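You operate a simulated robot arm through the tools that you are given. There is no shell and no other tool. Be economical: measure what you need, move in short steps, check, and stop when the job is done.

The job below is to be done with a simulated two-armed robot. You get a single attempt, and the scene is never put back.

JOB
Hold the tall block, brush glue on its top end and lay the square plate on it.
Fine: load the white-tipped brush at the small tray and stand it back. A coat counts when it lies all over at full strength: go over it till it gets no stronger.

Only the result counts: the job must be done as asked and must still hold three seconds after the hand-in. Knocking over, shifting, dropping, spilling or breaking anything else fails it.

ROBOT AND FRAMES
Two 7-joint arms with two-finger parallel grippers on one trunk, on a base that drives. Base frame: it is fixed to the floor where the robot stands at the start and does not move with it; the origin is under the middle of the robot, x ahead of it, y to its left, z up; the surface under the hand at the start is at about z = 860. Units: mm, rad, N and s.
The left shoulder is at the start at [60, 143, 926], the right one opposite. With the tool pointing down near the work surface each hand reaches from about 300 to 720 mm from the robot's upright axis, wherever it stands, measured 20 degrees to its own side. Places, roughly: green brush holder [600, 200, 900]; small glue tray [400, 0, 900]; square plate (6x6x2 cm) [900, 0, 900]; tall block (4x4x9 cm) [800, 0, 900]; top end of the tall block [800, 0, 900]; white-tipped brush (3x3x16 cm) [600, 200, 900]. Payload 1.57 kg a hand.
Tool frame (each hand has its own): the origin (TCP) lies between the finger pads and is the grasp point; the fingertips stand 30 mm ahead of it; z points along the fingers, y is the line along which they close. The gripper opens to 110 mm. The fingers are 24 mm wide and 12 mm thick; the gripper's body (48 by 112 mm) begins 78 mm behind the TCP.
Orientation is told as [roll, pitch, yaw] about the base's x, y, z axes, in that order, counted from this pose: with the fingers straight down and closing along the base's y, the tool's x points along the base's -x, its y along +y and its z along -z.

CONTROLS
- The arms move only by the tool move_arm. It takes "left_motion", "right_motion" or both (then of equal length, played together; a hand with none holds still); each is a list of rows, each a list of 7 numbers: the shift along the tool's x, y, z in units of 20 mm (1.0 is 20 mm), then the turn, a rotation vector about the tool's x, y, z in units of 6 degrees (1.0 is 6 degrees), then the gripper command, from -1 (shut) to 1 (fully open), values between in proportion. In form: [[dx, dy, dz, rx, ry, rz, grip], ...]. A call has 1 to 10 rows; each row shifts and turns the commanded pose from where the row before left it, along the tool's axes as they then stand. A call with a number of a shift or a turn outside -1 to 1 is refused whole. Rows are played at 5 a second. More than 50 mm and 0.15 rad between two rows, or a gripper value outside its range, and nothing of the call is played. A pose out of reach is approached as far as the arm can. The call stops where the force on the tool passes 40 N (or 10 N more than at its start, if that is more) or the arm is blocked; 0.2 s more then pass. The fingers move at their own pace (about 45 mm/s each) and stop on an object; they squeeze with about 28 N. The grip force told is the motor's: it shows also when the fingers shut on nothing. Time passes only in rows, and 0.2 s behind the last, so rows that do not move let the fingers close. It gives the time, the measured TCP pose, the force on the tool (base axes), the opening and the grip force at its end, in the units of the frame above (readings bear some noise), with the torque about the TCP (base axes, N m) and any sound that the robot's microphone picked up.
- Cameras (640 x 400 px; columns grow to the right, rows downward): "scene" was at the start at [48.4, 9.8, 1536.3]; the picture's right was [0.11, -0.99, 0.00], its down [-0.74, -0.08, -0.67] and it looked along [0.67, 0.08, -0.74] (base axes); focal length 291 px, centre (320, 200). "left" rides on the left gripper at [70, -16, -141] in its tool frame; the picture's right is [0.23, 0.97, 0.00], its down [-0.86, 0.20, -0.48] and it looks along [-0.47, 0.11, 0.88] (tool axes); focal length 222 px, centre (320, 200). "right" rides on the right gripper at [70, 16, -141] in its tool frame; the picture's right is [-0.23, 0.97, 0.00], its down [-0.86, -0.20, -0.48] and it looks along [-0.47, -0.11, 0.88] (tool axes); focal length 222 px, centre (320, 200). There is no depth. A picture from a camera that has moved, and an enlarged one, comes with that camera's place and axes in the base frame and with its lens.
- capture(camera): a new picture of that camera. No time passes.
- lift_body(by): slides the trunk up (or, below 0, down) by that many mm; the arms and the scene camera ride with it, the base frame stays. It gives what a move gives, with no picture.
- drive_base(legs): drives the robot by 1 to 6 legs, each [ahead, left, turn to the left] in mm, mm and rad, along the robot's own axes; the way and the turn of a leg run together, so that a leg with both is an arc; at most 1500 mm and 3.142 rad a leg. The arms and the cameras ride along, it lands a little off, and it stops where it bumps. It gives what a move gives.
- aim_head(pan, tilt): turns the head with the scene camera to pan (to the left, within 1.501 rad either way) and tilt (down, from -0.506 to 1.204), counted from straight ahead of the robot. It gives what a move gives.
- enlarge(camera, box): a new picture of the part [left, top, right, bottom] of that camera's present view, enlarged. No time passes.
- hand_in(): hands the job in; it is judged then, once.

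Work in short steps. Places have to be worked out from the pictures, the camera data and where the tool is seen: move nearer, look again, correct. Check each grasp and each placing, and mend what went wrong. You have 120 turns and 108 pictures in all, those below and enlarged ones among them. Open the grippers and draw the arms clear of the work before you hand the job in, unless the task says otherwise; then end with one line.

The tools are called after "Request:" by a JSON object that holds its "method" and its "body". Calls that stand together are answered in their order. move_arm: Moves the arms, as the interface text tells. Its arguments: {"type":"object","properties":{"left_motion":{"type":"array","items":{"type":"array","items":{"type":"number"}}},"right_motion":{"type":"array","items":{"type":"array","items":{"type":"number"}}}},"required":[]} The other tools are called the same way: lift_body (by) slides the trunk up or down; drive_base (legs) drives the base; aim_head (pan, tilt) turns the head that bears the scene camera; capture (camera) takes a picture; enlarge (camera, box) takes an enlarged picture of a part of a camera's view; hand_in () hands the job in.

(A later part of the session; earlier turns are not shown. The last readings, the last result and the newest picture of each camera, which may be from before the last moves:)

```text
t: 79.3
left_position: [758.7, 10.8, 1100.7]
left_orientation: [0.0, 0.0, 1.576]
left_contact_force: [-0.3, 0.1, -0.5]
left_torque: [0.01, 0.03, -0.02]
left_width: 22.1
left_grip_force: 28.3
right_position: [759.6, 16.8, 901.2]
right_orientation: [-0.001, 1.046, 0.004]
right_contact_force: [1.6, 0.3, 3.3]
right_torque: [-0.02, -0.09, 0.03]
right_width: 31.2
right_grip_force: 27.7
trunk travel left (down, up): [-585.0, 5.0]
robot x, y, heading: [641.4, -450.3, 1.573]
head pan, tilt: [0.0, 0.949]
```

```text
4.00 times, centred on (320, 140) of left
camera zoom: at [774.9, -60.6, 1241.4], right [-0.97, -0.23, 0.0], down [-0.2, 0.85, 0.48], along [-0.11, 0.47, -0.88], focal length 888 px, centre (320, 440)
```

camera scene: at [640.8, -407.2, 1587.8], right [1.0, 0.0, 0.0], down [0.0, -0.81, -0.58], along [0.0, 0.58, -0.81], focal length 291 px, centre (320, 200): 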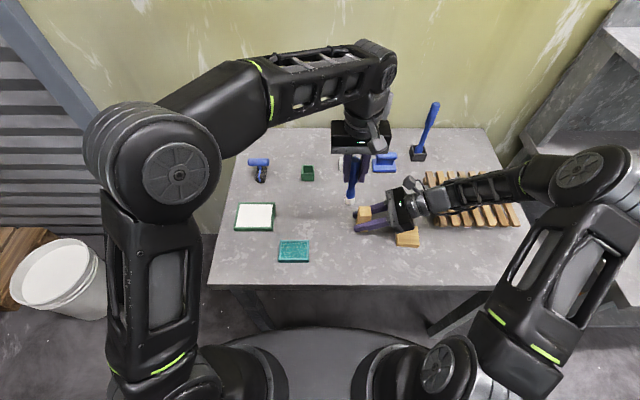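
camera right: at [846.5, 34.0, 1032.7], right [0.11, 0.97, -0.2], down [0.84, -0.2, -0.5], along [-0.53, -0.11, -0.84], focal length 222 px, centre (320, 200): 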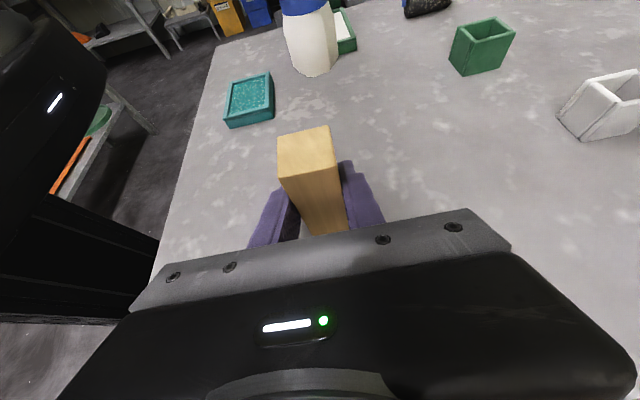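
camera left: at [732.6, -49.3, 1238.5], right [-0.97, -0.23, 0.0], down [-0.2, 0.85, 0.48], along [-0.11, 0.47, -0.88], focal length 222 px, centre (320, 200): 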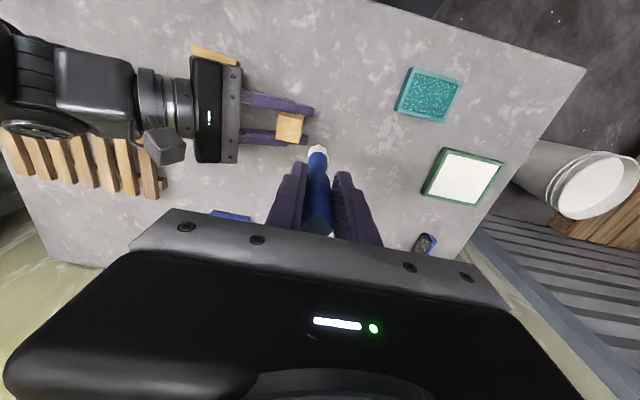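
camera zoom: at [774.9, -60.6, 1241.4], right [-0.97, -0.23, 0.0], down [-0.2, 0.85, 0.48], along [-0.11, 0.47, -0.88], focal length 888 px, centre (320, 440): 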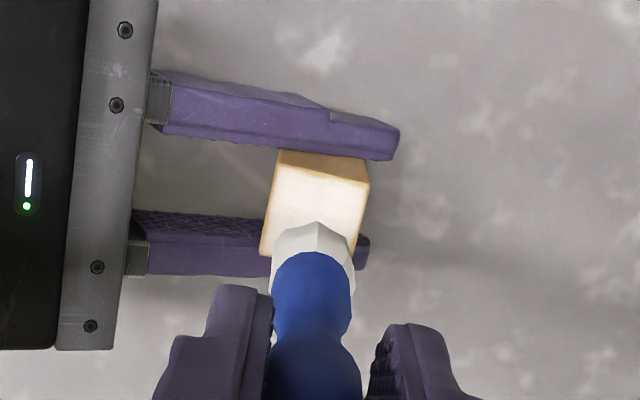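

Tip is above the block. I lower to ~1075 and raster with wide strokes.

Request:
{"method": "move_arm", "body": {"left_motion": [[0.1, 0, 1, 0, 0, 0, -1], [0, 0, 0.25, 0, 0, 0, -1], [0, 0, 0.06, 0, 0, 0, -1]]}}

Request:
{"method": "move_arm", "body": {"left_motion": [[-0.5, -0.5, 0, 0, 0, 0, -1], [0, 0.5, 0, 0, 0, 0, -1], [0, 0.6, 0, 0, 0, 0, -1], [0.3, 0, 0, 0, 0, 0, -1], [0, -0.6, 0, 0, 0, 0, -1], [0, -0.6, 0, 0, 0, 0, -1], [0.3, 0, 0, 0, 0, 0, -1], [0, 0.6, 0, 0, 0, 0, -1], [0, 0.6, 0, 0, 0, 0, -1], [0.3, 0, 0, 0, 0, 0, -1]]}}

Request:
{"method": "move_arm", "body": {"left_motion": [[0, -0.6, 0, 0, 0, 0, -1], [0, -0.6, 0, 0, 0, 0, -1], [-0.5, 0, 0, 0, 0, 0, -1], [-0.5, 0, 0, 0, 0, 0, -1], [0, 0.4, 0, 0, 0, 0, -1], [0.5, 0, 0, 0, 0, 0, -1], [0.5, 0, 0, 0, 0, 0, -1], [0, 0.4, 0, 0, 0, 0, -1], [-0.5, 0, 0, 0, 0, 0, -1], [-0.5, 0, 0, 0, 0, 0, -1]]}}

Request:
{"method": "move_arm", "body": {"left_motion": [[0, 0.3, 0, 0, 0, 0, -1], [0.5, 0, 0, 0, 0, 0, -1], [0.5, 0, 0, 0, 0, 0, -1], [-0.5, -0.55, 0, 0, 0, 0, -1], [0, 0, -1, 0, 0, 0, -1], [0, 1, -0.5, 0, 0, 0, -1], [0, 1, 0, 0, 0, 0, -1], [0, 1, 0, 0, 0, 0, -1]]}}

Request:
{"method": "enlarge", "body": {"camera": "right", "box": [220, 60, 420, 185]}}

Request:
{"method": "enlarge", "body": {"camera": "right", "box": [268, 118, 348, 168]}}

Request:
{"method": "enlarge", "body": {"camera": "scene", "box": [320, 180, 400, 230]}}

```text
t: 80.1
left_position: [758.5, 8.5, 1074.3]
left_orientation: [-0.001, -0.001, 1.576]
left_contact_force: [0.5, 0.7, -0.6]
left_torque: [0.04, 0.0, 0.0]
left_width: 22.0
left_grip_force: 27.9
right_position: [761.0, 16.8, 901.6]
right_orientation: [0.001, 1.047, 0.003]
right_contact_force: [0.8, -0.7, 1.7]
right_torque: [-0.03, -0.01, -0.01]
right_width: 31.4
right_grip_force: 28.0
trunk travel left (down, up): [-585.0, 5.0]
robot x, y, heading: [636.8, -451.0, 1.579]
head pan, tilt: [0.0, 0.949]
```

```text
t: 82.3
left_position: [746.8, -0.6, 1074.4]
left_orientation: [0.0, 0.0, 1.574]
left_contact_force: [0.2, -0.8, 0.9]
left_torque: [-0.04, -0.01, -0.01]
left_width: 22.3
left_grip_force: 27.6
right_position: [760.6, 17.2, 901.2]
right_orientation: [-0.001, 1.048, 0.004]
right_contact_force: [0.6, -1.1, 3.1]
right_torque: [0.0, -0.02, -0.02]
right_width: 31.2
right_grip_force: 28.1
trunk travel left (down, up): [-585.0, 5.0]
robot x, y, heading: [641.3, -448.4, 1.576]
head pan, tilt: [0.0, 0.949]
```

```text
t: 84.5
left_position: [754.9, 20.7, 1074.3]
left_orientation: [0.0, 0.001, 1.574]
left_contact_force: [0.6, 0.2, 0.7]
left_torque: [0.01, 0.02, 0.01]
left_width: 22.1
left_grip_force: 28.0
right_position: [760.2, 17.0, 901.7]
right_orientation: [-0.001, 1.047, 0.004]
right_contact_force: [-0.2, -0.7, 1.2]
right_torque: [0.02, -0.02, 0.02]
right_width: 31.3
right_grip_force: 28.1
trunk travel left (down, up): [-585.0, 5.0]
robot x, y, heading: [640.8, -449.2, 1.574]
head pan, tilt: [0.0, 0.949]
```

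```text
t: 86.3
left_position: [698.7, 10.5, 1103.4]
left_orientation: [-0.001, 0.0, 1.574]
left_contact_force: [-0.4, -0.3, -1.0]
left_torque: [-0.04, 0.02, 0.0]
left_width: 22.1
left_grip_force: 28.0
right_position: [760.5, 16.1, 902.3]
right_orientation: [0.002, 1.048, 0.003]
right_contact_force: [-0.1, 0.6, 0.0]
right_torque: [-0.04, 0.04, -0.01]
right_width: 31.1
right_grip_force: 27.9
trunk travel left (down, up): [-585.0, 5.0]
robot x, y, heading: [639.8, -452.7, 1.573]
head pan, tilt: [0.0, 0.949]
```

```text
3.20 times, centred on (320, 122) of right
camera zoom: at [846.4, 33.9, 1032.8], right [0.11, 0.97, -0.2], down [0.84, -0.2, -0.5], along [-0.53, -0.11, -0.84], focal length 711 px, centre (320, 448)
```

zoom: 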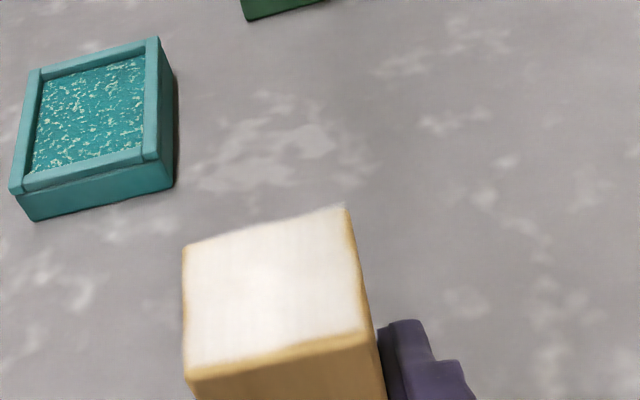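

```text
8.00 times, centred on (308, 143) of right
camera zoom: at [846.4, 33.9, 1032.8], right [0.11, 0.97, -0.2], down [0.84, -0.2, -0.5], along [-0.53, -0.11, -0.84], focal length 1777 px, centre (416, 656)
```

zoom: 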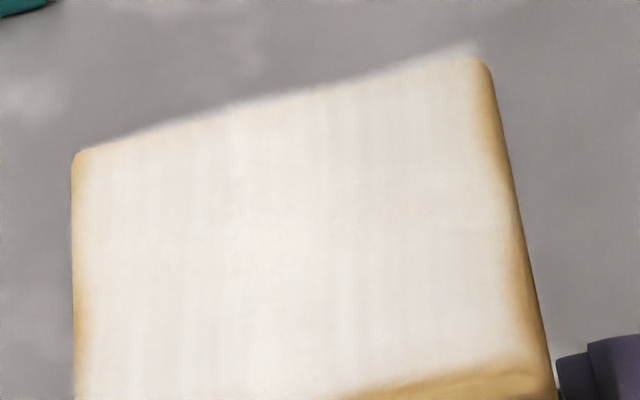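

```text
8.00 times, centred on (360, 205) of scene
camera zoom: at [640.6, -407.3, 1587.8], right [1.0, 0.0, 0.0], down [0.0, -0.81, -0.58], along [0.0, 0.58, -0.81], focal length 2331 px, centre (0, 160)
```

zoom: 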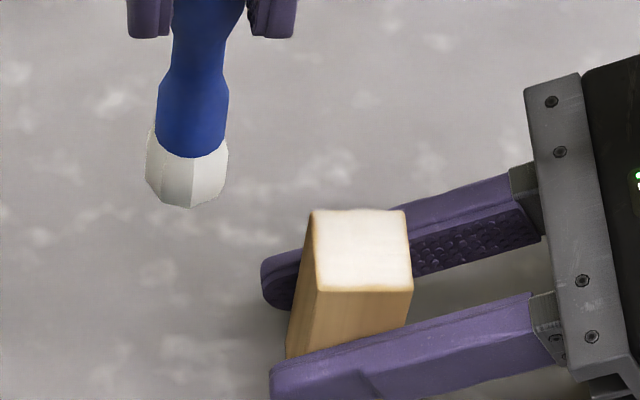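

Forces near zero — the brush slid up in the grip when dipping, so no contact. I go back and lower to find contact.

Request:
{"method": "move_arm", "body": {"left_motion": [[0, -1, 0, 0, 0, 0, -1], [0, -1, 0, 0, 0, 0, -1], [0, -1, 0, 0, 0, 0, -1], [0.1, 0, 1, 0, 0, 0, -1], [0, 0, 0.45, 0, 0, 0, -1], [0, 0, 0.15, 0, 0, 0, -1]]}}

```text
t: 87.7
left_position: [759.2, 9.1, 1071.6]
left_orientation: [0.001, -0.002, 1.576]
left_contact_force: [-0.2, -0.9, -0.5]
left_torque: [0.0, 0.01, -0.01]
left_width: 21.8
left_grip_force: 27.6
right_position: [760.2, 17.2, 900.0]
right_orientation: [-0.001, 1.047, 0.002]
right_contact_force: [0.6, 0.8, 1.8]
right_torque: [0.03, -0.01, -0.01]
right_width: 31.3
right_grip_force: 28.0
trunk travel left (down, up): [-585.0, 5.0]
robot x, y, heading: [642.6, -452.8, 1.568]
head pan, tilt: [0.0, 0.949]
```

Still free; 3 mm more in small steps.

Request:
{"method": "move_arm", "body": {"left_motion": [[0, 0, 0.06, 0, 0, 0, -1], [0, 0, 0.06, 0, 0, 0, -1]]}}

Request:
{"method": "enlarge", "body": {"camera": "right", "box": [220, 60, 420, 185]}}

```text
t: 88.3
left_position: [759.0, 7.7, 1071.3]
left_orientation: [0.0, -0.002, 1.574]
left_contact_force: [-1.4, -1.2, 10.5]
left_torque: [0.06, 0.16, -0.03]
left_width: 21.9
left_grip_force: 27.7
right_position: [760.7, 16.9, 900.7]
right_orientation: [-0.001, 1.046, 0.004]
right_contact_force: [-0.3, 2.3, -3.8]
right_torque: [-0.03, 0.16, -0.04]
right_width: 31.2
right_grip_force: 28.6
trunk travel left (down, up): [-585.0, 5.0]
robot x, y, heading: [642.0, -452.6, 1.577]
head pan, tilt: [0.0, 0.949]
```

```text
3.20 times, centred on (320, 122) of right
camera zoom: at [846.6, 33.9, 1032.8], right [0.11, 0.97, -0.2], down [0.84, -0.2, -0.5], along [-0.53, -0.11, -0.84], focal length 711 px, centre (320, 448)
```

zoom: 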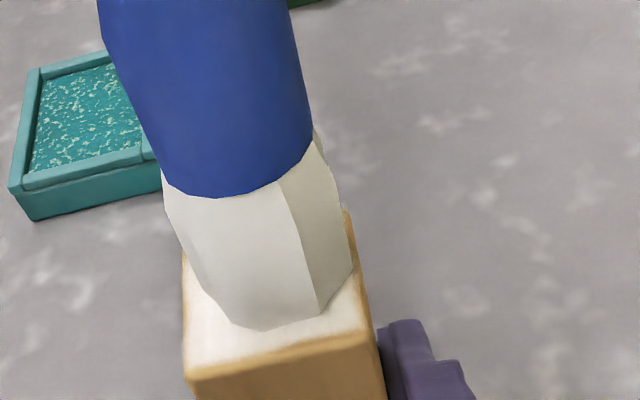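

10 N contact. Raster now with wide, slower strokes.

Request:
{"method": "move_arm", "body": {"left_motion": [[-0.4, -0.5, 0, 0, 0, 0, -1], [0, 0.5, 0, 0, 0, 0, -1], [0, 0.6, 0, 0, 0, 0, -1], [0.3, 0, 0, 0, 0, 0, -1], [0, -0.6, 0, 0, 0, 0, -1], [0, -0.6, 0, 0, 0, 0, -1], [0.3, 0, 0, 0, 0, 0, -1], [0, 0.6, 0, 0, 0, 0, -1], [0, 0.6, 0, 0, 0, 0, -1], [0.35, 0, 0, 0, 0, 0, -1]]}}

Request:
{"method": "move_arm", "body": {"left_motion": [[0, -0.6, 0, 0, 0, 0, -1], [0, -0.6, 0, 0, 0, 0, -1], [-0.5, 0, 0, 0, 0, 0, -1], [-0.5, 0, 0, 0, 0, 0, -1], [0, 0.4, 0, 0, 0, 0, -1], [0.5, 0, 0, 0, 0, 0, -1], [0.5, 0, 0, 0, 0, 0, -1], [0, 0.4, 0, 0, 0, 0, -1], [-0.5, 0, 0, 0, 0, 0, -1], [-0.5, 0, 0, 0, 0, 0, -1]]}}

Request:
{"method": "move_arm", "body": {"left_motion": [[0, 0.3, 0, 0, 0, 0, -1], [0.5, 0, 0, 0, 0, 0, -1], [0.5, 0, 0, 0, 0, 0, -1], [-0.5, -0.55, 0, 0, 0, 0, -1], [0, 0, -1, 0, 0, 0, -1], [0, 1, -0.5, 0, 0, 0, -1], [0, 1, 0, 0, 0, 0, -1], [0, 1, 0, 0, 0, 0, -1]]}}

Request:
{"method": "enlarge", "body": {"camera": "right", "box": [268, 118, 348, 168]}}

Request:
{"method": "enlarge", "body": {"camera": "scene", "box": [320, 180, 400, 230]}}

```text
t: 90.5
left_position: [746.8, -3.5, 1070.0]
left_orientation: [0.001, -0.002, 1.576]
left_contact_force: [0.8, 3.3, 8.9]
left_torque: [0.53, 0.0, 0.01]
left_width: 22.1
left_grip_force: 27.9
right_position: [759.8, 17.1, 901.8]
right_orientation: [-0.001, 1.047, 0.006]
right_contact_force: [-0.4, -5.1, -5.3]
right_torque: [0.13, -0.06, 0.02]
right_width: 31.4
right_grip_force: 28.2
trunk travel left (down, up): [-585.0, 5.0]
robot x, y, heading: [640.0, -455.6, 1.577]
head pan, tilt: [0.0, 0.949]
```

```text
t: 92.7
left_position: [753.7, 16.6, 1069.7]
left_orientation: [0.0, 0.0, 1.575]
left_contact_force: [-0.1, -4.5, 12.2]
left_torque: [-0.5, -0.03, 0.0]
left_width: 22.1
left_grip_force: 28.0
right_position: [760.7, 17.3, 900.8]
right_orientation: [0.002, 1.045, 0.003]
right_contact_force: [-0.8, 6.4, -7.8]
right_torque: [-0.25, 0.02, -0.03]
right_width: 31.2
right_grip_force: 28.0
trunk travel left (down, up): [-585.0, 5.0]
robot x, y, heading: [641.4, -454.5, 1.576]
head pan, tilt: [0.0, 0.949]
```

```text
t: 94.5
left_position: [699.1, 7.8, 1101.3]
left_orientation: [0.0, 0.001, 1.574]
left_contact_force: [0.1, 0.4, 0.7]
left_torque: [-0.02, -0.01, 0.03]
left_width: 22.1
left_grip_force: 28.2
right_position: [760.3, 16.9, 901.0]
right_orientation: [0.0, 1.048, 0.003]
right_contact_force: [-0.1, 0.4, 1.0]
right_torque: [-0.02, 0.05, -0.01]
right_width: 31.5
right_grip_force: 27.4
trunk travel left (down, up): [-585.0, 5.0]
robot x, y, heading: [643.1, -449.4, 1.578]
head pan, tilt: [0.0, 0.949]
```

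```text
8.00 times, centred on (308, 143) of right
camera zoom: at [846.4, 33.9, 1032.9], right [0.11, 0.97, -0.2], down [0.84, -0.2, -0.5], along [-0.53, -0.11, -0.84], focal length 1777 px, centre (416, 656)
```

zoom: 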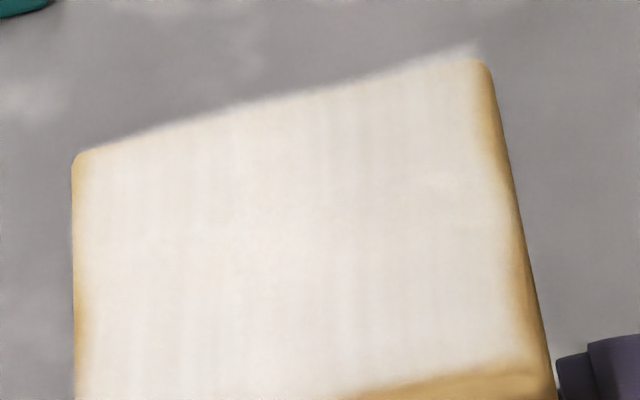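

```text
8.00 times, centred on (360, 205) of scene
camera zoom: at [640.5, -407.3, 1587.8], right [1.0, 0.0, 0.0], down [0.0, -0.81, -0.58], along [0.0, 0.58, -0.81], focal length 2331 px, centre (0, 160)
```

zoom: 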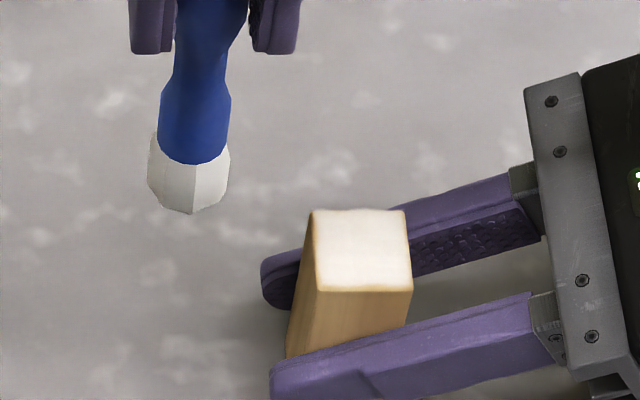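

No further change: the coat is at full strength. Now I carry the brush back toward the green holder (centre ≈(602,206)), stopping short to check.

Request:
{"method": "move_arm", "body": {"left_motion": [[-0.5, 1, 0, 0, 0, 0, -1], [-0.8, 1, 0.4, 0, 0, 0, -1], [-0.8, 1, 0.5, 0, 0, 0, -1], [-0.8, 1, 0.5, 0, 0, 0, -1], [-0.8, 0.9, 0.5, 0, 0, 0, -1], [-0.9, 0, 0.5, 0, 0, 0, -1], [-0.9, 0, 0.5, 0, 0, 0, -1], [-0.9, 0, 0.5, 0, 0, 0, -1], [0, 0, 0, 0, 0, 0, -1]]}}

Request:
{"method": "enlarge", "body": {"camera": "scene", "box": [250, 120, 370, 195]}}

Request:
{"method": "enlarge", "body": {"camera": "left", "box": [240, 110, 400, 210]}}

```text
t: 96.5
left_position: [602.0, 133.8, 1032.6]
left_orientation: [0.0, -0.002, 1.575]
left_contact_force: [0.1, -0.7, -0.6]
left_torque: [-0.03, 0.0, 0.0]
left_width: 21.9
left_grip_force: 28.3
right_position: [759.6, 16.2, 900.6]
right_orientation: [0.0, 1.049, 0.003]
right_contact_force: [-0.4, -0.1, 2.9]
right_torque: [0.0, 0.0, -0.02]
right_width: 31.6
right_grip_force: 27.8
trunk travel left (down, up): [-585.0, 5.0]
robot x, y, heading: [639.0, -450.7, 1.571]
head pan, tilt: [0.0, 0.949]
```

```text
5.33 times, centred on (310, 158) of scene
camera zoom: at [640.9, -407.4, 1587.8], right [1.0, 0.0, 0.0], down [0.0, -0.81, -0.58], along [0.0, 0.58, -0.81], focal length 1554 px, centre (373, 427)
```

zoom: 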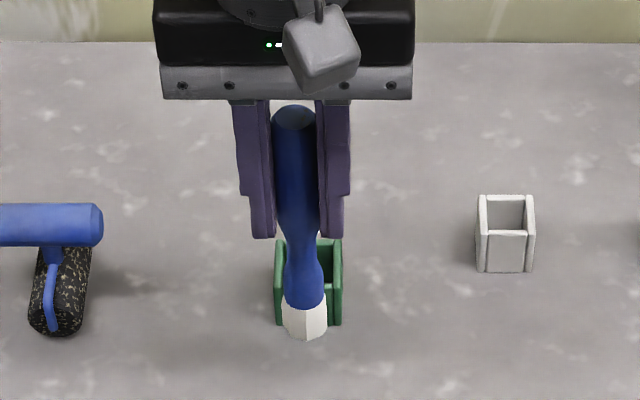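

```text
4.00 times, centred on (320, 160) of left
camera zoom: at [617.1, 64.5, 1173.5], right [-0.97, -0.23, 0.0], down [-0.2, 0.85, 0.48], along [-0.11, 0.47, -0.88], focal length 888 px, centre (320, 360)
```

zoom: 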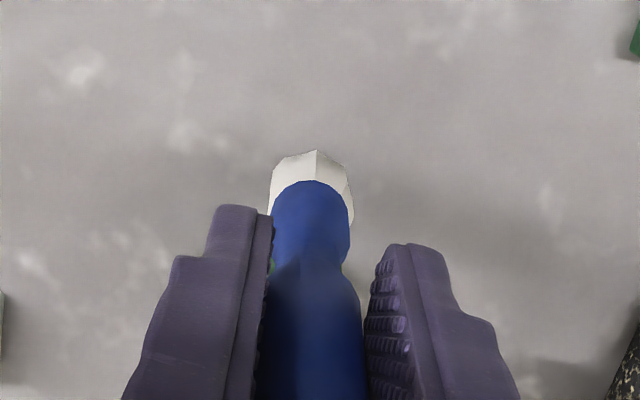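

Tip offset agrees with the original grip, so TCP (601.5,195.5) should put it straight over the holder. I move there at this height and check.

Request:
{"method": "move_arm", "body": {"left_motion": [[-0.8, 0, 0, 0, 0, 0, -1], [-0.8, 0, 0, 0, 0, 0, -1], [-0.8, 0, 0, 0, 0, 0, -1], [-0.69, 0, 0, 0, 0, 0, -1], [0, 0, 0, 0, 0, 0, -1]]}}

Request:
{"method": "enlarge", "body": {"camera": "scene", "box": [270, 130, 350, 180]}}

Request:
{"method": "enlarge", "body": {"camera": "left", "box": [240, 110, 400, 210]}}

Request:
{"method": "enlarge", "body": {"camera": "right", "box": [420, 0, 580, 100]}}

```text
t: 97.7
left_position: [602.9, 190.1, 1031.8]
left_orientation: [0.0, -0.003, 1.574]
left_contact_force: [-0.3, 0.3, 0.1]
left_torque: [0.01, -0.05, 0.01]
left_width: 22.3
left_grip_force: 27.9
left hand out of reach, approached as far as the arm can: row 4
right_position: [760.2, 17.3, 900.3]
right_orientation: [0.0, 1.047, 0.004]
right_contact_force: [-0.4, -0.4, 4.3]
right_torque: [0.0, 0.01, -0.02]
right_width: 31.3
right_grip_force: 27.6
trunk travel left (down, up): [-585.0, 5.0]
robot x, y, heading: [640.4, -455.9, 1.571]
head pan, tilt: [0.0, 0.949]
```

```text
8.00 times, centred on (310, 155) of scene
camera zoom: at [641.1, -407.4, 1587.8], right [1.0, 0.0, 0.0], down [0.0, -0.81, -0.58], along [0.0, 0.58, -0.81], focal length 2331 px, centre (400, 560)
```

zoom: 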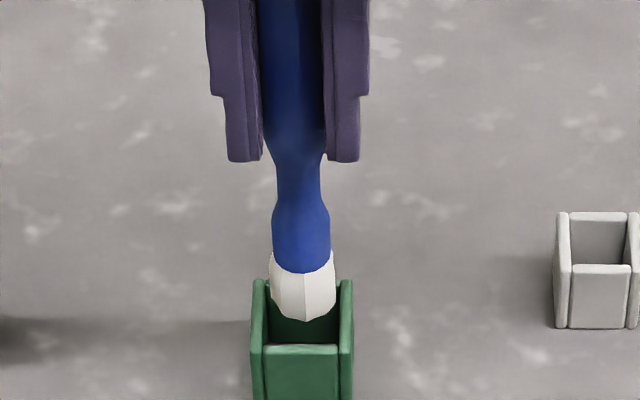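

```text
4.00 times, centred on (320, 160) of left
camera zoom: at [617.8, 119.3, 1173.3], right [-0.97, -0.23, 0.0], down [-0.2, 0.85, 0.48], along [-0.11, 0.47, -0.88], focal length 888 px, centre (320, 360)
```

zoom: 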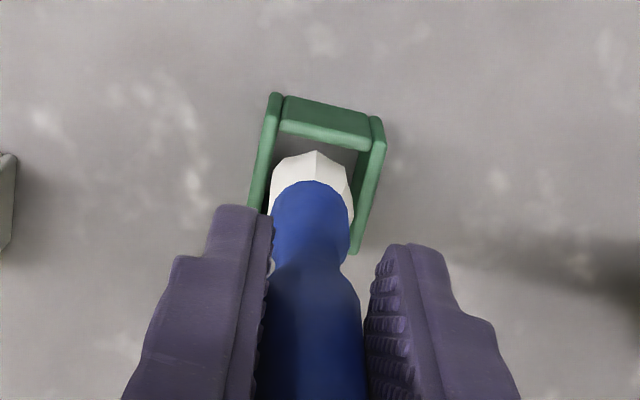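

```text
4.00 times, centred on (500, 50) of right
camera zoom: at [846.7, 33.9, 1032.8], right [0.11, 0.97, -0.2], down [0.84, -0.2, -0.5], along [-0.53, -0.11, -0.84], focal length 888 px, centre (-400, 800)
```

zoom: 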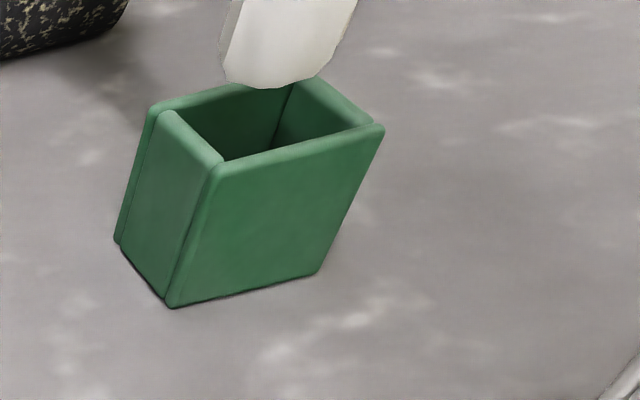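

Still ~6 mm short in y at the reach limit; I lower 4 mm (tip still above the rim) and go further in.

Request:
{"method": "move_arm", "body": {"left_motion": [[0, 0, 0.2, 0, 0, 0, -1], [-0.15, 0, 0, 0, 0, 0, -1], [-0.15, 0, 0, 0, 0, 0, -1], [0, 0, 0, 0, 0, 0, -1]]}}

Request:
{"method": "enlarge", "body": {"camera": "left", "box": [240, 110, 400, 210]}}

Request:
{"method": "enlarge", "body": {"camera": "right", "box": [420, 0, 580, 100]}}

```text
t: 98.7
left_position: [601.8, 196.9, 1028.2]
left_orientation: [0.0, -0.002, 1.575]
left_contact_force: [0.3, 0.1, -0.4]
left_torque: [0.02, -0.01, 0.03]
left_width: 22.3
left_grip_force: 28.2
right_position: [760.1, 16.2, 901.2]
right_orientation: [0.0, 1.048, 0.003]
right_contact_force: [-0.7, -0.6, 2.3]
right_torque: [-0.02, 0.01, 0.0]
right_width: 31.0
right_grip_force: 28.2
trunk travel left (down, up): [-585.0, 5.0]
robot x, y, heading: [642.9, -452.4, 1.573]
head pan, tilt: [0.0, 0.949]
```

```text
4.00 times, centred on (320, 160) of left
camera zoom: at [617.4, 124.5, 1168.7], right [-0.97, -0.23, 0.0], down [-0.2, 0.85, 0.48], along [-0.11, 0.47, -0.88], focal length 888 px, centre (320, 360)
```

zoom: 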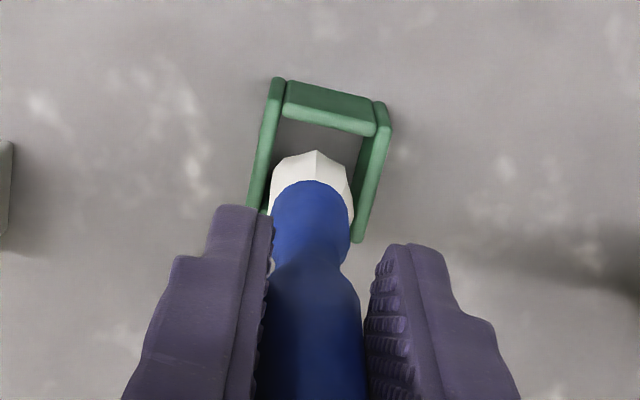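

```text
4.00 times, centred on (500, 50) of right
camera zoom: at [846.7, 33.9, 1032.8], right [0.11, 0.97, -0.2], down [0.84, -0.2, -0.5], along [-0.53, -0.11, -0.84], focal length 888 px, centre (-400, 800)
```

zoom: 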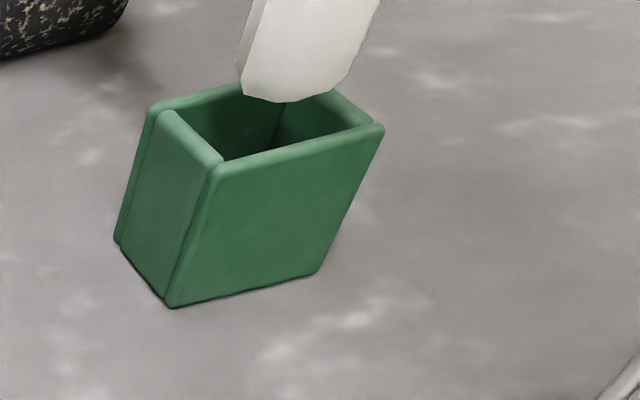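

Alignment looks near the original grip pose. I shift 1 mm back in y and lower slowly, watching the force.

Request:
{"method": "move_arm", "body": {"left_motion": [[0.07, 0, 0, 0, 0, 0, -1], [0, 0, 0.25, 0, 0, 0, -1], [0, 0, 0.25, 0, 0, 0, -1]]}}

Request:
{"method": "enlarge", "body": {"camera": "right", "box": [420, 0, 580, 100]}}

Request:
{"method": "enlarge", "body": {"camera": "scene", "box": [270, 130, 350, 180]}}

```text
t: 99.5
left_position: [599.7, 194.5, 1017.6]
left_orientation: [-0.001, 0.0, 1.573]
left_contact_force: [0.4, 0.0, -0.7]
left_torque: [0.0, -0.02, -0.01]
left_width: 22.1
left_grip_force: 28.4
right_position: [759.3, 16.6, 901.2]
right_orientation: [0.0, 1.047, 0.003]
right_contact_force: [0.8, 0.0, 3.7]
right_torque: [0.0, 0.02, 0.02]
right_width: 31.3
right_grip_force: 27.8
trunk travel left (down, up): [-585.0, 5.0]
robot x, y, heading: [643.2, -451.3, 1.571]
head pan, tilt: [0.0, 0.949]
```

```text
4.00 times, centred on (500, 50) of right
camera zoom: at [846.7, 33.9, 1032.8], right [0.11, 0.97, -0.2], down [0.84, -0.2, -0.5], along [-0.53, -0.11, -0.84], focal length 888 px, centre (-400, 800)
```

zoom: 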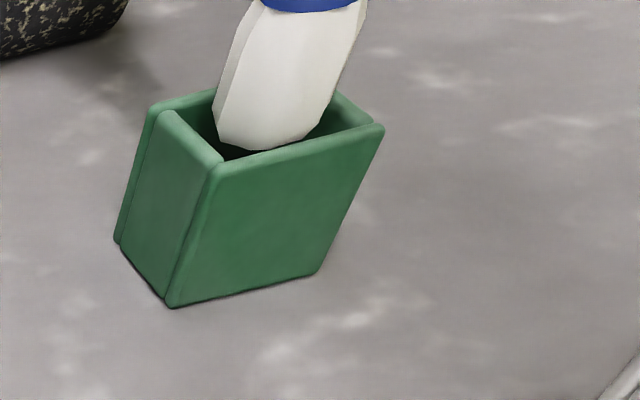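

```text
8.00 times, centred on (310, 155) of scene
camera zoom: at [641.0, -407.4, 1587.8], right [1.0, 0.0, 0.0], down [0.0, -0.81, -0.58], along [0.0, 0.58, -0.81], focal length 2331 px, centre (400, 560)
```

zoom: 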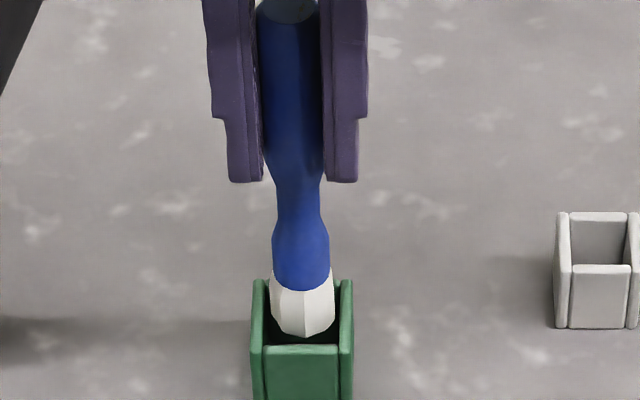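

The tip is entering the holder cleanly. I keep lowering in 5 mm rows.

Request:
{"method": "move_arm", "body": {"left_motion": [[0, 0, 0.25, 0, 0, 0, -1], [0, 0, 0.25, 0, 0, 0, -1]]}}

Request:
{"method": "move_arm", "body": {"left_motion": [[0, 0, 0.25, 0, 0, 0, -1], [0, 0, 0.25, 0, 0, 0, -1]]}}

Request:
{"method": "enlarge", "body": {"camera": "right", "box": [420, 0, 580, 100]}}

```text
t: 100.1
left_position: [602.2, 193.6, 1009.4]
left_orientation: [-0.001, -0.001, 1.572]
left_contact_force: [0.4, 0.3, -0.7]
left_torque: [0.0, -0.01, -0.03]
left_width: 22.1
left_grip_force: 28.6
right_position: [760.2, 16.3, 901.1]
right_orientation: [0.0, 1.048, 0.003]
right_contact_force: [-1.0, 0.1, 1.9]
right_torque: [0.0, 0.0, 0.01]
right_width: 31.1
right_grip_force: 28.0
trunk travel left (down, up): [-585.0, 5.0]
robot x, y, heading: [641.7, -450.8, 1.576]
head pan, tilt: [0.0, 0.949]
```

```text
t: 100.7
left_position: [601.1, 194.7, 998.5]
left_orientation: [0.0, 0.0, 1.574]
left_contact_force: [-0.4, 0.8, -0.3]
left_torque: [-0.02, 0.0, -0.01]
left_width: 22.0
left_grip_force: 28.5
right_position: [759.8, 17.8, 901.8]
right_orientation: [-0.001, 1.048, 0.003]
right_contact_force: [0.3, 0.3, 2.4]
right_torque: [0.01, 0.01, 0.01]
right_width: 31.2
right_grip_force: 27.3
trunk travel left (down, up): [-585.0, 5.0]
robot x, y, heading: [641.1, -451.0, 1.577]
head pan, tilt: [0.0, 0.949]
```

```text
4.00 times, centred on (500, 50) of right
camera zoom: at [846.7, 33.9, 1032.8], right [0.11, 0.97, -0.2], down [0.84, -0.2, -0.5], along [-0.53, -0.11, -0.84], focal length 888 px, centre (-400, 800)
```

zoom: 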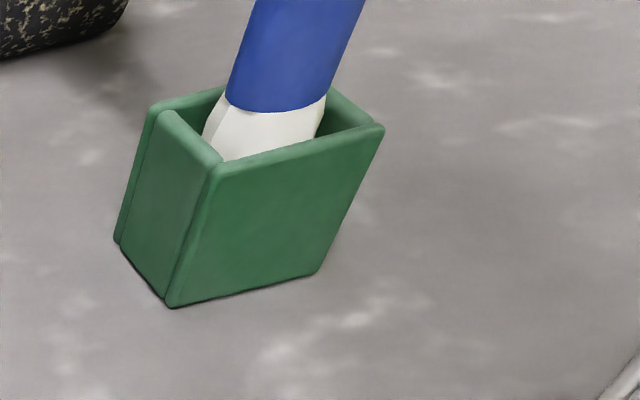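

No contact; I continue to the floor of the holder.

Request:
{"method": "move_arm", "body": {"left_motion": [[0, 0, 0.25, 0, 0, 0, -1], [0, 0, 0.25, 0, 0, 0, -1]]}}

Request:
{"method": "move_arm", "body": {"left_motion": [[0, 0, 0.15, 0, 0, 0, -1], [0, 0, 0.1, 0, 0, 0, -1]]}}

```text
t: 101.3
left_position: [600.1, 194.1, 989.5]
left_orientation: [-0.001, -0.001, 1.574]
left_contact_force: [0.4, -0.4, -0.1]
left_torque: [0.03, 0.0, -0.04]
left_width: 22.1
left_grip_force: 27.9
right_position: [760.3, 17.7, 901.3]
right_orientation: [0.0, 1.047, 0.003]
right_contact_force: [0.0, 0.4, 2.5]
right_torque: [-0.01, 0.01, 0.03]
right_width: 31.6
right_grip_force: 27.9
trunk travel left (down, up): [-585.0, 5.0]
robot x, y, heading: [644.2, -451.3, 1.573]
head pan, tilt: [0.0, 0.949]
```

```text
t: 101.9
left_position: [600.9, 193.3, 985.4]
left_orientation: [-0.001, -0.002, 1.574]
left_contact_force: [-0.8, -1.9, 10.6]
left_torque: [-0.24, 0.13, 0.02]
left_width: 22.2
left_grip_force: 27.9
right_position: [759.8, 15.6, 900.9]
right_orientation: [0.002, 1.048, 0.003]
right_contact_force: [0.0, -0.1, -0.1]
right_torque: [-0.01, -0.03, -0.02]
right_width: 31.5
right_grip_force: 27.8
trunk travel left (down, up): [-585.0, 5.0]
robot x, y, heading: [643.9, -449.7, 1.574]
head pan, tilt: [0.0, 0.949]
```

The brush is on the holder floor. I release and back out in -y.

Request:
{"method": "move_arm", "body": {"left_motion": [[0, 0, 0, 0, 0, 0, 0.3], [0, 0, 0, 0, 0, 0, 0.3], [0, 0, 0, 0, 0, 0, 0.3], [0, 0, 0, 0, 0, 0, 0.3]]}}

Request:
{"method": "capture", "body": {"camera": "left"}}

Request:
{"method": "enlarge", "body": {"camera": "scene", "box": [250, 105, 370, 180]}}

```text
t: 102.9
left_position: [600.5, 195.1, 983.0]
left_orientation: [0.001, 0.0, 1.574]
left_contact_force: [-0.5, -0.1, -0.6]
left_torque: [0.02, -0.01, 0.03]
left_width: 71.4
left_grip_force: 0.0
right_position: [760.3, 16.9, 901.7]
right_orientation: [0.001, 1.047, 0.004]
right_contact_force: [0.1, -1.8, 1.8]
right_torque: [0.01, 0.02, 0.0]
right_width: 31.2
right_grip_force: 28.1
trunk travel left (down, up): [-585.0, 5.0]
robot x, y, heading: [642.3, -449.8, 1.57]
head pan, tilt: [0.0, 0.949]
```

```text
31 pictures are left
camera left: at [617.2, 123.5, 1124.0], right [-0.97, -0.23, 0.0], down [-0.2, 0.85, 0.48], along [-0.11, 0.47, -0.88], focal length 222 px, centre (320, 200)
```

left: 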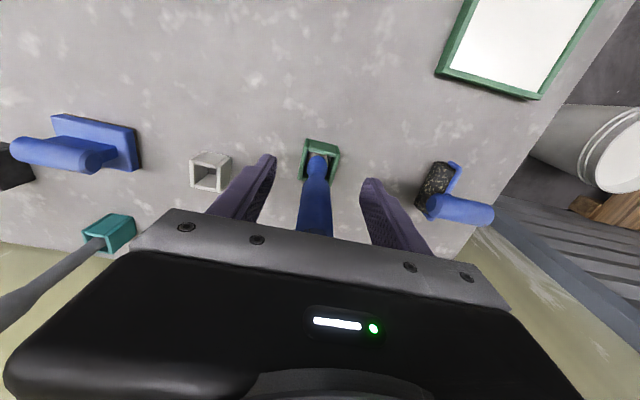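

```text
5.33 times, centred on (310, 142) of scene
camera zoom: at [641.0, -407.3, 1587.8], right [1.0, 0.0, 0.0], down [0.0, -0.81, -0.58], along [0.0, 0.58, -0.81], focal length 1554 px, centre (373, 507)
```

zoom: 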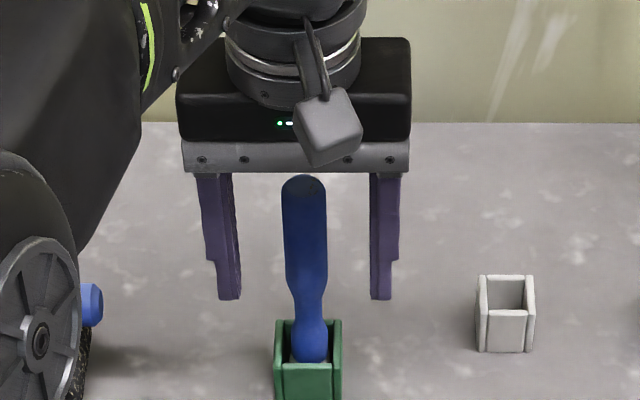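

The brush stands in its holder. I withdraw the left hand, then release the block with the right and back off along its fingers.

Request:
{"method": "move_arm", "body": {"left_motion": [[1, 0, 0, 0, 0, 0, 0.3], [1, 0, 0, 0, 0, 0, 0.3], [1, 0, 0, 0, 0, 0, 0.3], [1, 0, 0, 0, 0, 0, 0.3], [1, 0.5, 0, 0, 0, 0, 0.3], [1, 1, -1, 0, 0, 0, 0.3], [1, 1, -1, 0, 0, 0, 0.3], [0, 1, -1, 0, 0, 0, 0.3], [0, 1, -1, 0, 0, 0, 0.3]], "right_motion": [[0, 0, 0, 0, 0, 0, -1], [0, 0, 0, 0, 0, 0, -1], [0, 0, 0, 0, 0, 0, -1], [0, 0, 0, 0, 0, 0, -1], [0, 0, 0, 0, 0, 0, -0.1], [0, 0, 0, 0, 0, 0, 0.3], [0, 0, 0, 0, 0, 0, 0.3], [0, 0, 0, 0, 0, 0, 0.3], [0, 0, 0, 0, 0, 0, 0.3]]}}

Request:
{"method": "capture", "body": {"camera": "scene"}}

```text
t: 104.9
left_position: [511.9, 52.7, 1064.0]
left_orientation: [0.0, 0.0, 1.574]
left_contact_force: [0.4, 0.1, -0.6]
left_torque: [0.0, -0.03, -0.02]
left_width: 71.2
left_grip_force: 0.2
right_position: [760.3, 16.7, 901.6]
right_orientation: [0.003, 1.048, 0.002]
right_contact_force: [-0.3, 0.3, -0.1]
right_torque: [0.02, 0.02, 0.01]
right_width: 71.4
right_grip_force: 0.1
trunk travel left (down, up): [-585.0, 5.0]
robot x, y, heading: [641.5, -452.2, 1.575]
head pan, tilt: [0.0, 0.949]
```

```text
29 pictures are left
camera scene: at [640.5, -407.7, 1587.8], right [1.0, 0.0, 0.0], down [0.0, -0.81, -0.58], along [0.0, 0.58, -0.81], focal length 291 px, centre (320, 200)
```

scene: 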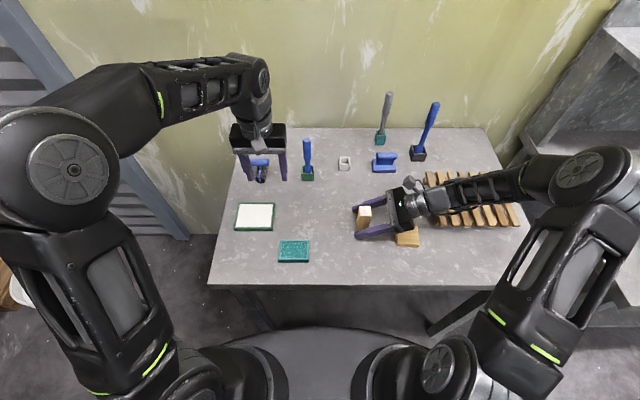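

Block stands free. Right hand backs out, rises and turns fingers down.

Request:
{"method": "move_arm", "body": {"right_motion": [[0, 0, -1, 0, 0, 0, 0.3], [0, 0, -1, 0, 0, 0, 0.3], [0, 0, -1, 0, 0, 0, 0.3], [0, 0, -1, 0, 0, 0, 0.3], [0, 0, -1, 0, 0, 0, 0.3], [0.87, 0, -0.5, 0, 0, 0, 0.3], [0.87, 0, -0.5, 0, 0, 0, 0.3], [0.87, 0, -0.5, 0, 0, 0, 0.5], [0.87, 0, -0.5, 0, 0, 0, 0.5]]}}

Request:
{"method": "move_arm", "body": {"right_motion": [[0, 0, 0, 0, -1, 0, 0.5], [0, 0, 0, 0, -1, 0, 0.5], [0, 0, 0, 0, -1, 0, 0.5], [0, 0, 0, 0, -1, 0, 0.5], [0, 0, 0, 0, -1, 0, 0.5], [0, 0, 0, 0, -1, 0, 0.5], [0, 0, 0, 0, -1, 0, 0.5], [0, 0, 0, 0, -1, 0, 0.5], [0, 0, 0, 0, -1, 0, 0.5], [0, 0, 0, 0, -1, 0, 0.5]]}}

Request:
{"method": "move_arm", "body": {"right_motion": [[-0.9, -0.8, 0, 0, 0, 0.5, 0.5], [-0.8, -0.9, 0, 0, 0, 0.42, 0.5], [0, 0, 0, 0, 0, 0, 0.5]]}}

Request:
{"method": "capture", "body": {"camera": "right"}}

Request:
{"method": "enlarge", "body": {"camera": "scene", "box": [330, 175, 450, 250]}}

```text
t: 106.9
left_position: [511.4, 52.0, 1063.0]
left_orientation: [0.001, -0.001, 1.574]
left_contact_force: [1.0, -0.3, -0.4]
left_torque: [0.02, 0.01, 0.02]
left_width: 71.7
left_grip_force: 0.0
right_position: [845.9, 17.2, 1032.4]
right_orientation: [-0.001, 1.048, 0.002]
right_contact_force: [0.3, -0.3, -0.6]
right_torque: [0.01, -0.04, 0.04]
right_width: 82.6
right_grip_force: 0.0
trunk travel left (down, up): [-585.0, 5.0]
robot x, y, heading: [641.6, -450.5, 1.573]
head pan, tilt: [0.0, 0.949]
```

```text
t: 109.1
left_position: [511.9, 52.7, 1063.3]
left_orientation: [-0.001, 0.0, 1.573]
left_contact_force: [-0.5, 0.0, 0.1]
left_torque: [0.0, -0.01, 0.02]
left_width: 71.6
left_grip_force: 0.1
right_position: [846.1, 16.9, 1029.4]
right_orientation: [0.0, -0.002, 0.005]
right_contact_force: [0.2, -0.1, 0.2]
right_torque: [0.03, -0.01, 0.02]
right_width: 82.2
right_grip_force: 0.0
trunk travel left (down, up): [-585.0, 5.0]
robot x, y, heading: [642.0, -453.9, 1.574]
head pan, tilt: [0.0, 0.949]
```

```text
t: 109.9
left_position: [510.6, 53.2, 1063.8]
left_orientation: [0.0, -0.001, 1.574]
left_contact_force: [0.5, -0.2, 0.4]
left_torque: [0.0, 0.0, -0.01]
left_width: 71.4
left_grip_force: 0.1
right_position: [878.8, -18.2, 1029.9]
right_orientation: [0.0, 0.0, -0.094]
right_contact_force: [0.9, -0.5, -0.5]
right_torque: [0.0, 0.03, 0.03]
right_width: 82.5
right_grip_force: 0.0
trunk travel left (down, up): [-585.0, 5.0]
robot x, y, heading: [640.9, -448.9, 1.575]
head pan, tilt: [0.0, 0.949]
```

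```text
28 pictures are left
camera right: at [810.9, 5.7, 1172.6], right [0.32, 0.95, 0.0], down [0.83, -0.28, 0.48], along [0.45, -0.15, -0.88], focal length 222 px, centre (320, 200)
```

right: 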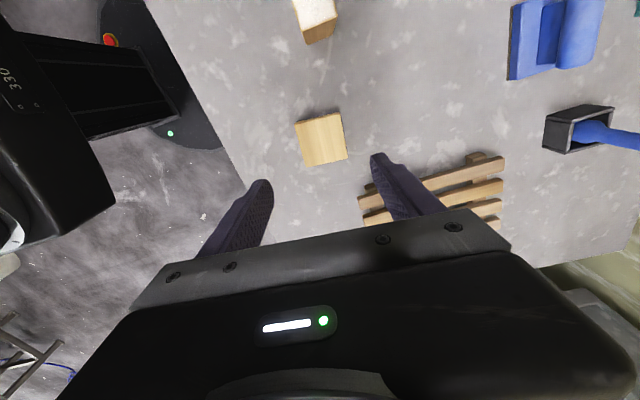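

```text
5.33 times, centred on (390, 212) of scene
camera zoom: at [640.8, -406.9, 1587.8], right [1.0, 0.0, 0.0], down [0.0, -0.81, -0.58], along [0.0, 0.58, -0.81], focal length 1554 px, centre (-53, 133)
```

zoom: 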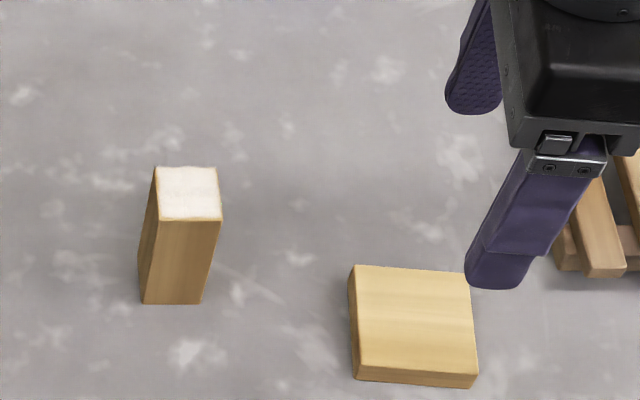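

The plate lies centred on the hand's axis and aligned. I descend around it.

Request:
{"method": "move_arm", "body": {"right_motion": [[0, 0, 1, 0, 0, 0, 0.5], [0, 0, 1, 0, 0, 0, 0.5], [0, 0, 1, 0, 0, 0, 0.5], [0, 0, 1, 0, 0, 0, 0.5], [0, 0, 1, 0, 0, 0, 0.5], [0, 0, 1, 0, 0, 0, 0.5], [0, 0, 0.5, 0, 0, 0, 0.5]]}}

Request:
{"method": "enlarge", "body": {"camera": "right", "box": [200, 80, 440, 230]}}

Request:
{"method": "enlarge", "body": {"camera": "scene", "box": [330, 175, 450, 250]}}

```text
t: 111.5
left_position: [511.3, 53.3, 1064.4]
left_orientation: [-0.001, -0.001, 1.574]
left_contact_force: [-0.2, 0.4, -0.2]
left_torque: [0.0, -0.03, 0.0]
left_width: 71.6
left_grip_force: 0.0
right_position: [879.6, -17.9, 901.6]
right_orientation: [0.0, -0.001, -0.092]
right_contact_force: [-0.3, 0.2, 0.3]
right_torque: [0.0, -0.01, 0.01]
right_width: 82.6
right_grip_force: 0.0
trunk travel left (down, up): [-585.0, 5.0]
robot x, y, heading: [641.2, -449.1, 1.575]
head pan, tilt: [0.0, 0.949]
```

```text
2.67 times, centred on (320, 155) of right
camera zoom: at [811.2, 5.3, 1042.7], right [0.32, 0.95, 0.0], down [0.83, -0.28, 0.48], along [0.45, -0.15, -0.88], focal length 592 px, centre (320, 320)
```

zoom: 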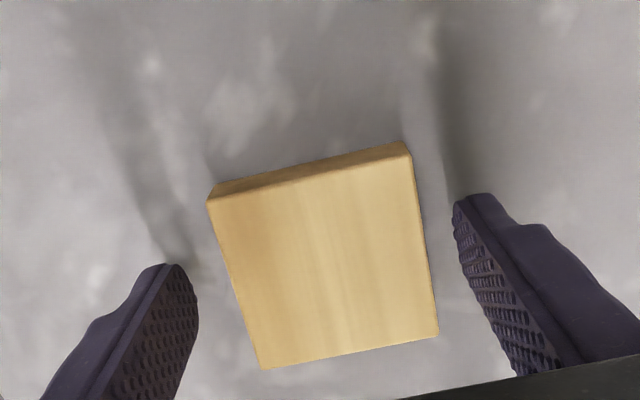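

```text
5.33 times, centred on (390, 212) of scene
camera zoom: at [641.0, -407.1, 1587.8], right [1.0, 0.0, 0.0], down [0.0, -0.81, -0.58], along [0.0, 0.58, -0.81], focal length 1554 px, centre (-53, 133)
```

zoom: 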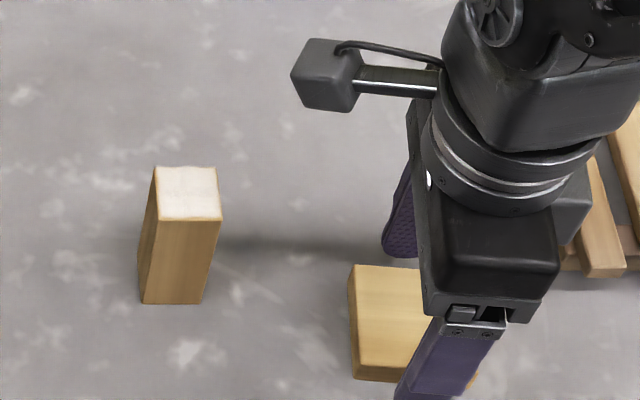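

The plate's centre is at ~(879,-14); I shift 3 mm in +y, lower 8.5 mm and close.

Request:
{"method": "move_arm", "body": {"right_motion": [[0, 0.15, 0.2, 0, 0, 0, 0.5], [0, 0, 0.22, 0, 0, 0, 0.5], [0, 0, 0, 0, 0, 0, -1], [0, 0, 0, 0, 0, 0, -1], [0, 0, 0, 0, 0, 0, -1], [0, 0, 0, 0, 0, 0, -1]]}}

Request:
{"method": "enlarge", "body": {"camera": "right", "box": [200, 80, 440, 230]}}

```text
t: 112.9
left_position: [511.0, 53.0, 1064.1]
left_orientation: [0.0, 0.001, 1.574]
left_contact_force: [0.3, -1.0, 0.0]
left_torque: [-0.02, 0.02, 0.0]
left_width: 71.5
left_grip_force: 0.0
right_position: [880.7, -15.6, 893.5]
right_orientation: [0.0, 0.0, -0.092]
right_contact_force: [-0.6, 0.4, -0.1]
right_torque: [0.02, 0.02, 0.0]
right_width: 58.7
right_grip_force: 28.6
trunk travel left (down, up): [-585.0, 5.0]
robot x, y, heading: [639.3, -448.3, 1.574]
head pan, tilt: [0.0, 0.949]
```

```text
2.67 times, centred on (320, 155) of right
camera zoom: at [811.2, 7.9, 1034.6], right [0.32, 0.95, 0.0], down [0.83, -0.28, 0.48], along [0.45, -0.15, -0.88], focal length 592 px, centre (320, 320)
```

zoom: 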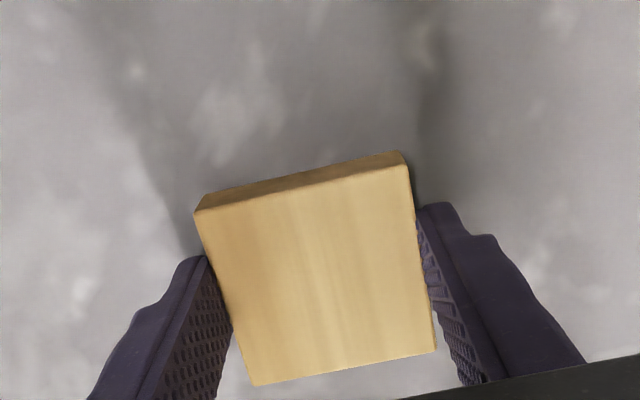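

Plate is gripped (58.7 mm). I lift straight up, square it to yaw 0 and go over toward the block.

Request:
{"method": "move_arm", "body": {"right_motion": [[0, 0, -0.5, 0, 0, 0, -1], [0, 0, -1, 0, 0, 0, -1], [0, 0, -1, 0, 0, 0, -1], [0, 0, -1, 0, 0, 0, -1], [0, 0, -1, 0, 0, 0, -1], [0, 0, -1, 0, 0, -0.45, -1], [0, 0, 0, 0, 0, -0.45, -1], [0, 0, 0, 0, 0, 0, -1]]}}

Request:
{"method": "move_arm", "body": {"right_motion": [[0.9, 0.25, 0, 0, 0, 0, -1], [0.9, 0.25, 0, 0, 0, 0, -1], [0.9, 0.25, 0, 0, 0, 0, -1], [0.9, 0.25, 0, 0, 0, 0, -1], [0.9, 0.25, 0, 0, 0, 0, -1], [0.9, 0.25, 0, 0, 0, 0, -1], [0.58, 0.13, 0, 0, 0, 0, -1], [0, 0, 0, 0, 0, 0, -1]]}}

Request:
{"method": "enlarge", "body": {"camera": "right", "box": [200, 80, 440, 230]}}

Request:
{"method": "enlarge", "body": {"camera": "scene", "box": [310, 165, 430, 240]}}

```text
t: 114.7
left_position: [512.3, 52.7, 1063.3]
left_orientation: [-0.001, -0.001, 1.576]
left_contact_force: [0.6, -0.2, -0.6]
left_torque: [-0.01, -0.01, 0.02]
left_width: 71.5
left_grip_force: 0.0
right_position: [880.2, -15.9, 1002.1]
right_orientation: [0.0, 0.001, 0.001]
right_contact_force: [-0.2, -0.2, 0.3]
right_torque: [0.01, 0.0, -0.02]
right_width: 58.9
right_grip_force: 27.7
trunk travel left (down, up): [-585.0, 5.0]
robot x, y, heading: [639.6, -448.8, 1.577]
head pan, tilt: [0.0, 0.949]
```

```text
t: 116.5
left_position: [513.3, 53.7, 1062.2]
left_orientation: [0.0, -0.001, 1.575]
left_contact_force: [-0.3, -1.3, 0.6]
left_torque: [0.0, -0.05, 0.0]
left_width: 71.6
left_grip_force: 0.0
right_position: [760.0, 17.6, 1004.2]
right_orientation: [-0.001, -0.001, 0.001]
right_contact_force: [0.1, 0.2, -1.4]
right_torque: [0.01, -0.02, -0.01]
right_width: 58.9
right_grip_force: 28.0
trunk travel left (down, up): [-585.0, 5.0]
robot x, y, heading: [641.3, -450.4, 1.575]
head pan, tilt: [0.0, 0.949]
```

```text
2.67 times, centred on (320, 155) of right
camera zoom: at [690.1, 34.3, 1145.3], right [0.23, 0.97, 0.0], down [0.86, -0.2, 0.48], along [0.47, -0.11, -0.88], focal length 592 px, centre (320, 320)
```

zoom: 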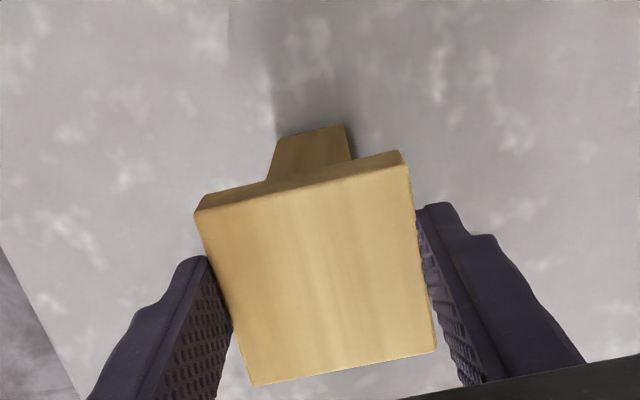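

```text
5.33 times, centred on (370, 202) of scene
camera zoom: at [641.1, -407.2, 1587.8], right [1.0, 0.0, 0.0], down [0.0, -0.81, -0.58], along [0.0, 0.58, -0.81], focal length 1554 px, centre (53, 187)
```

zoom: 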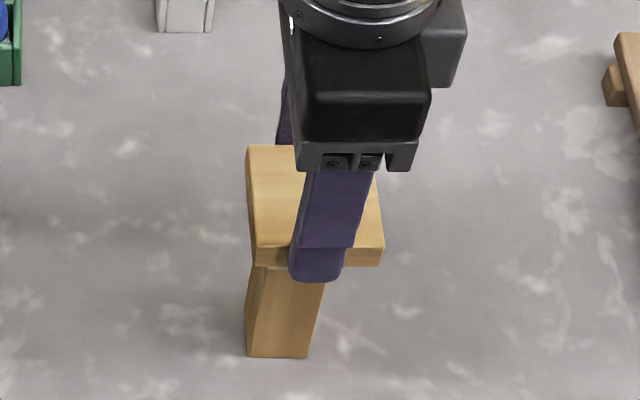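

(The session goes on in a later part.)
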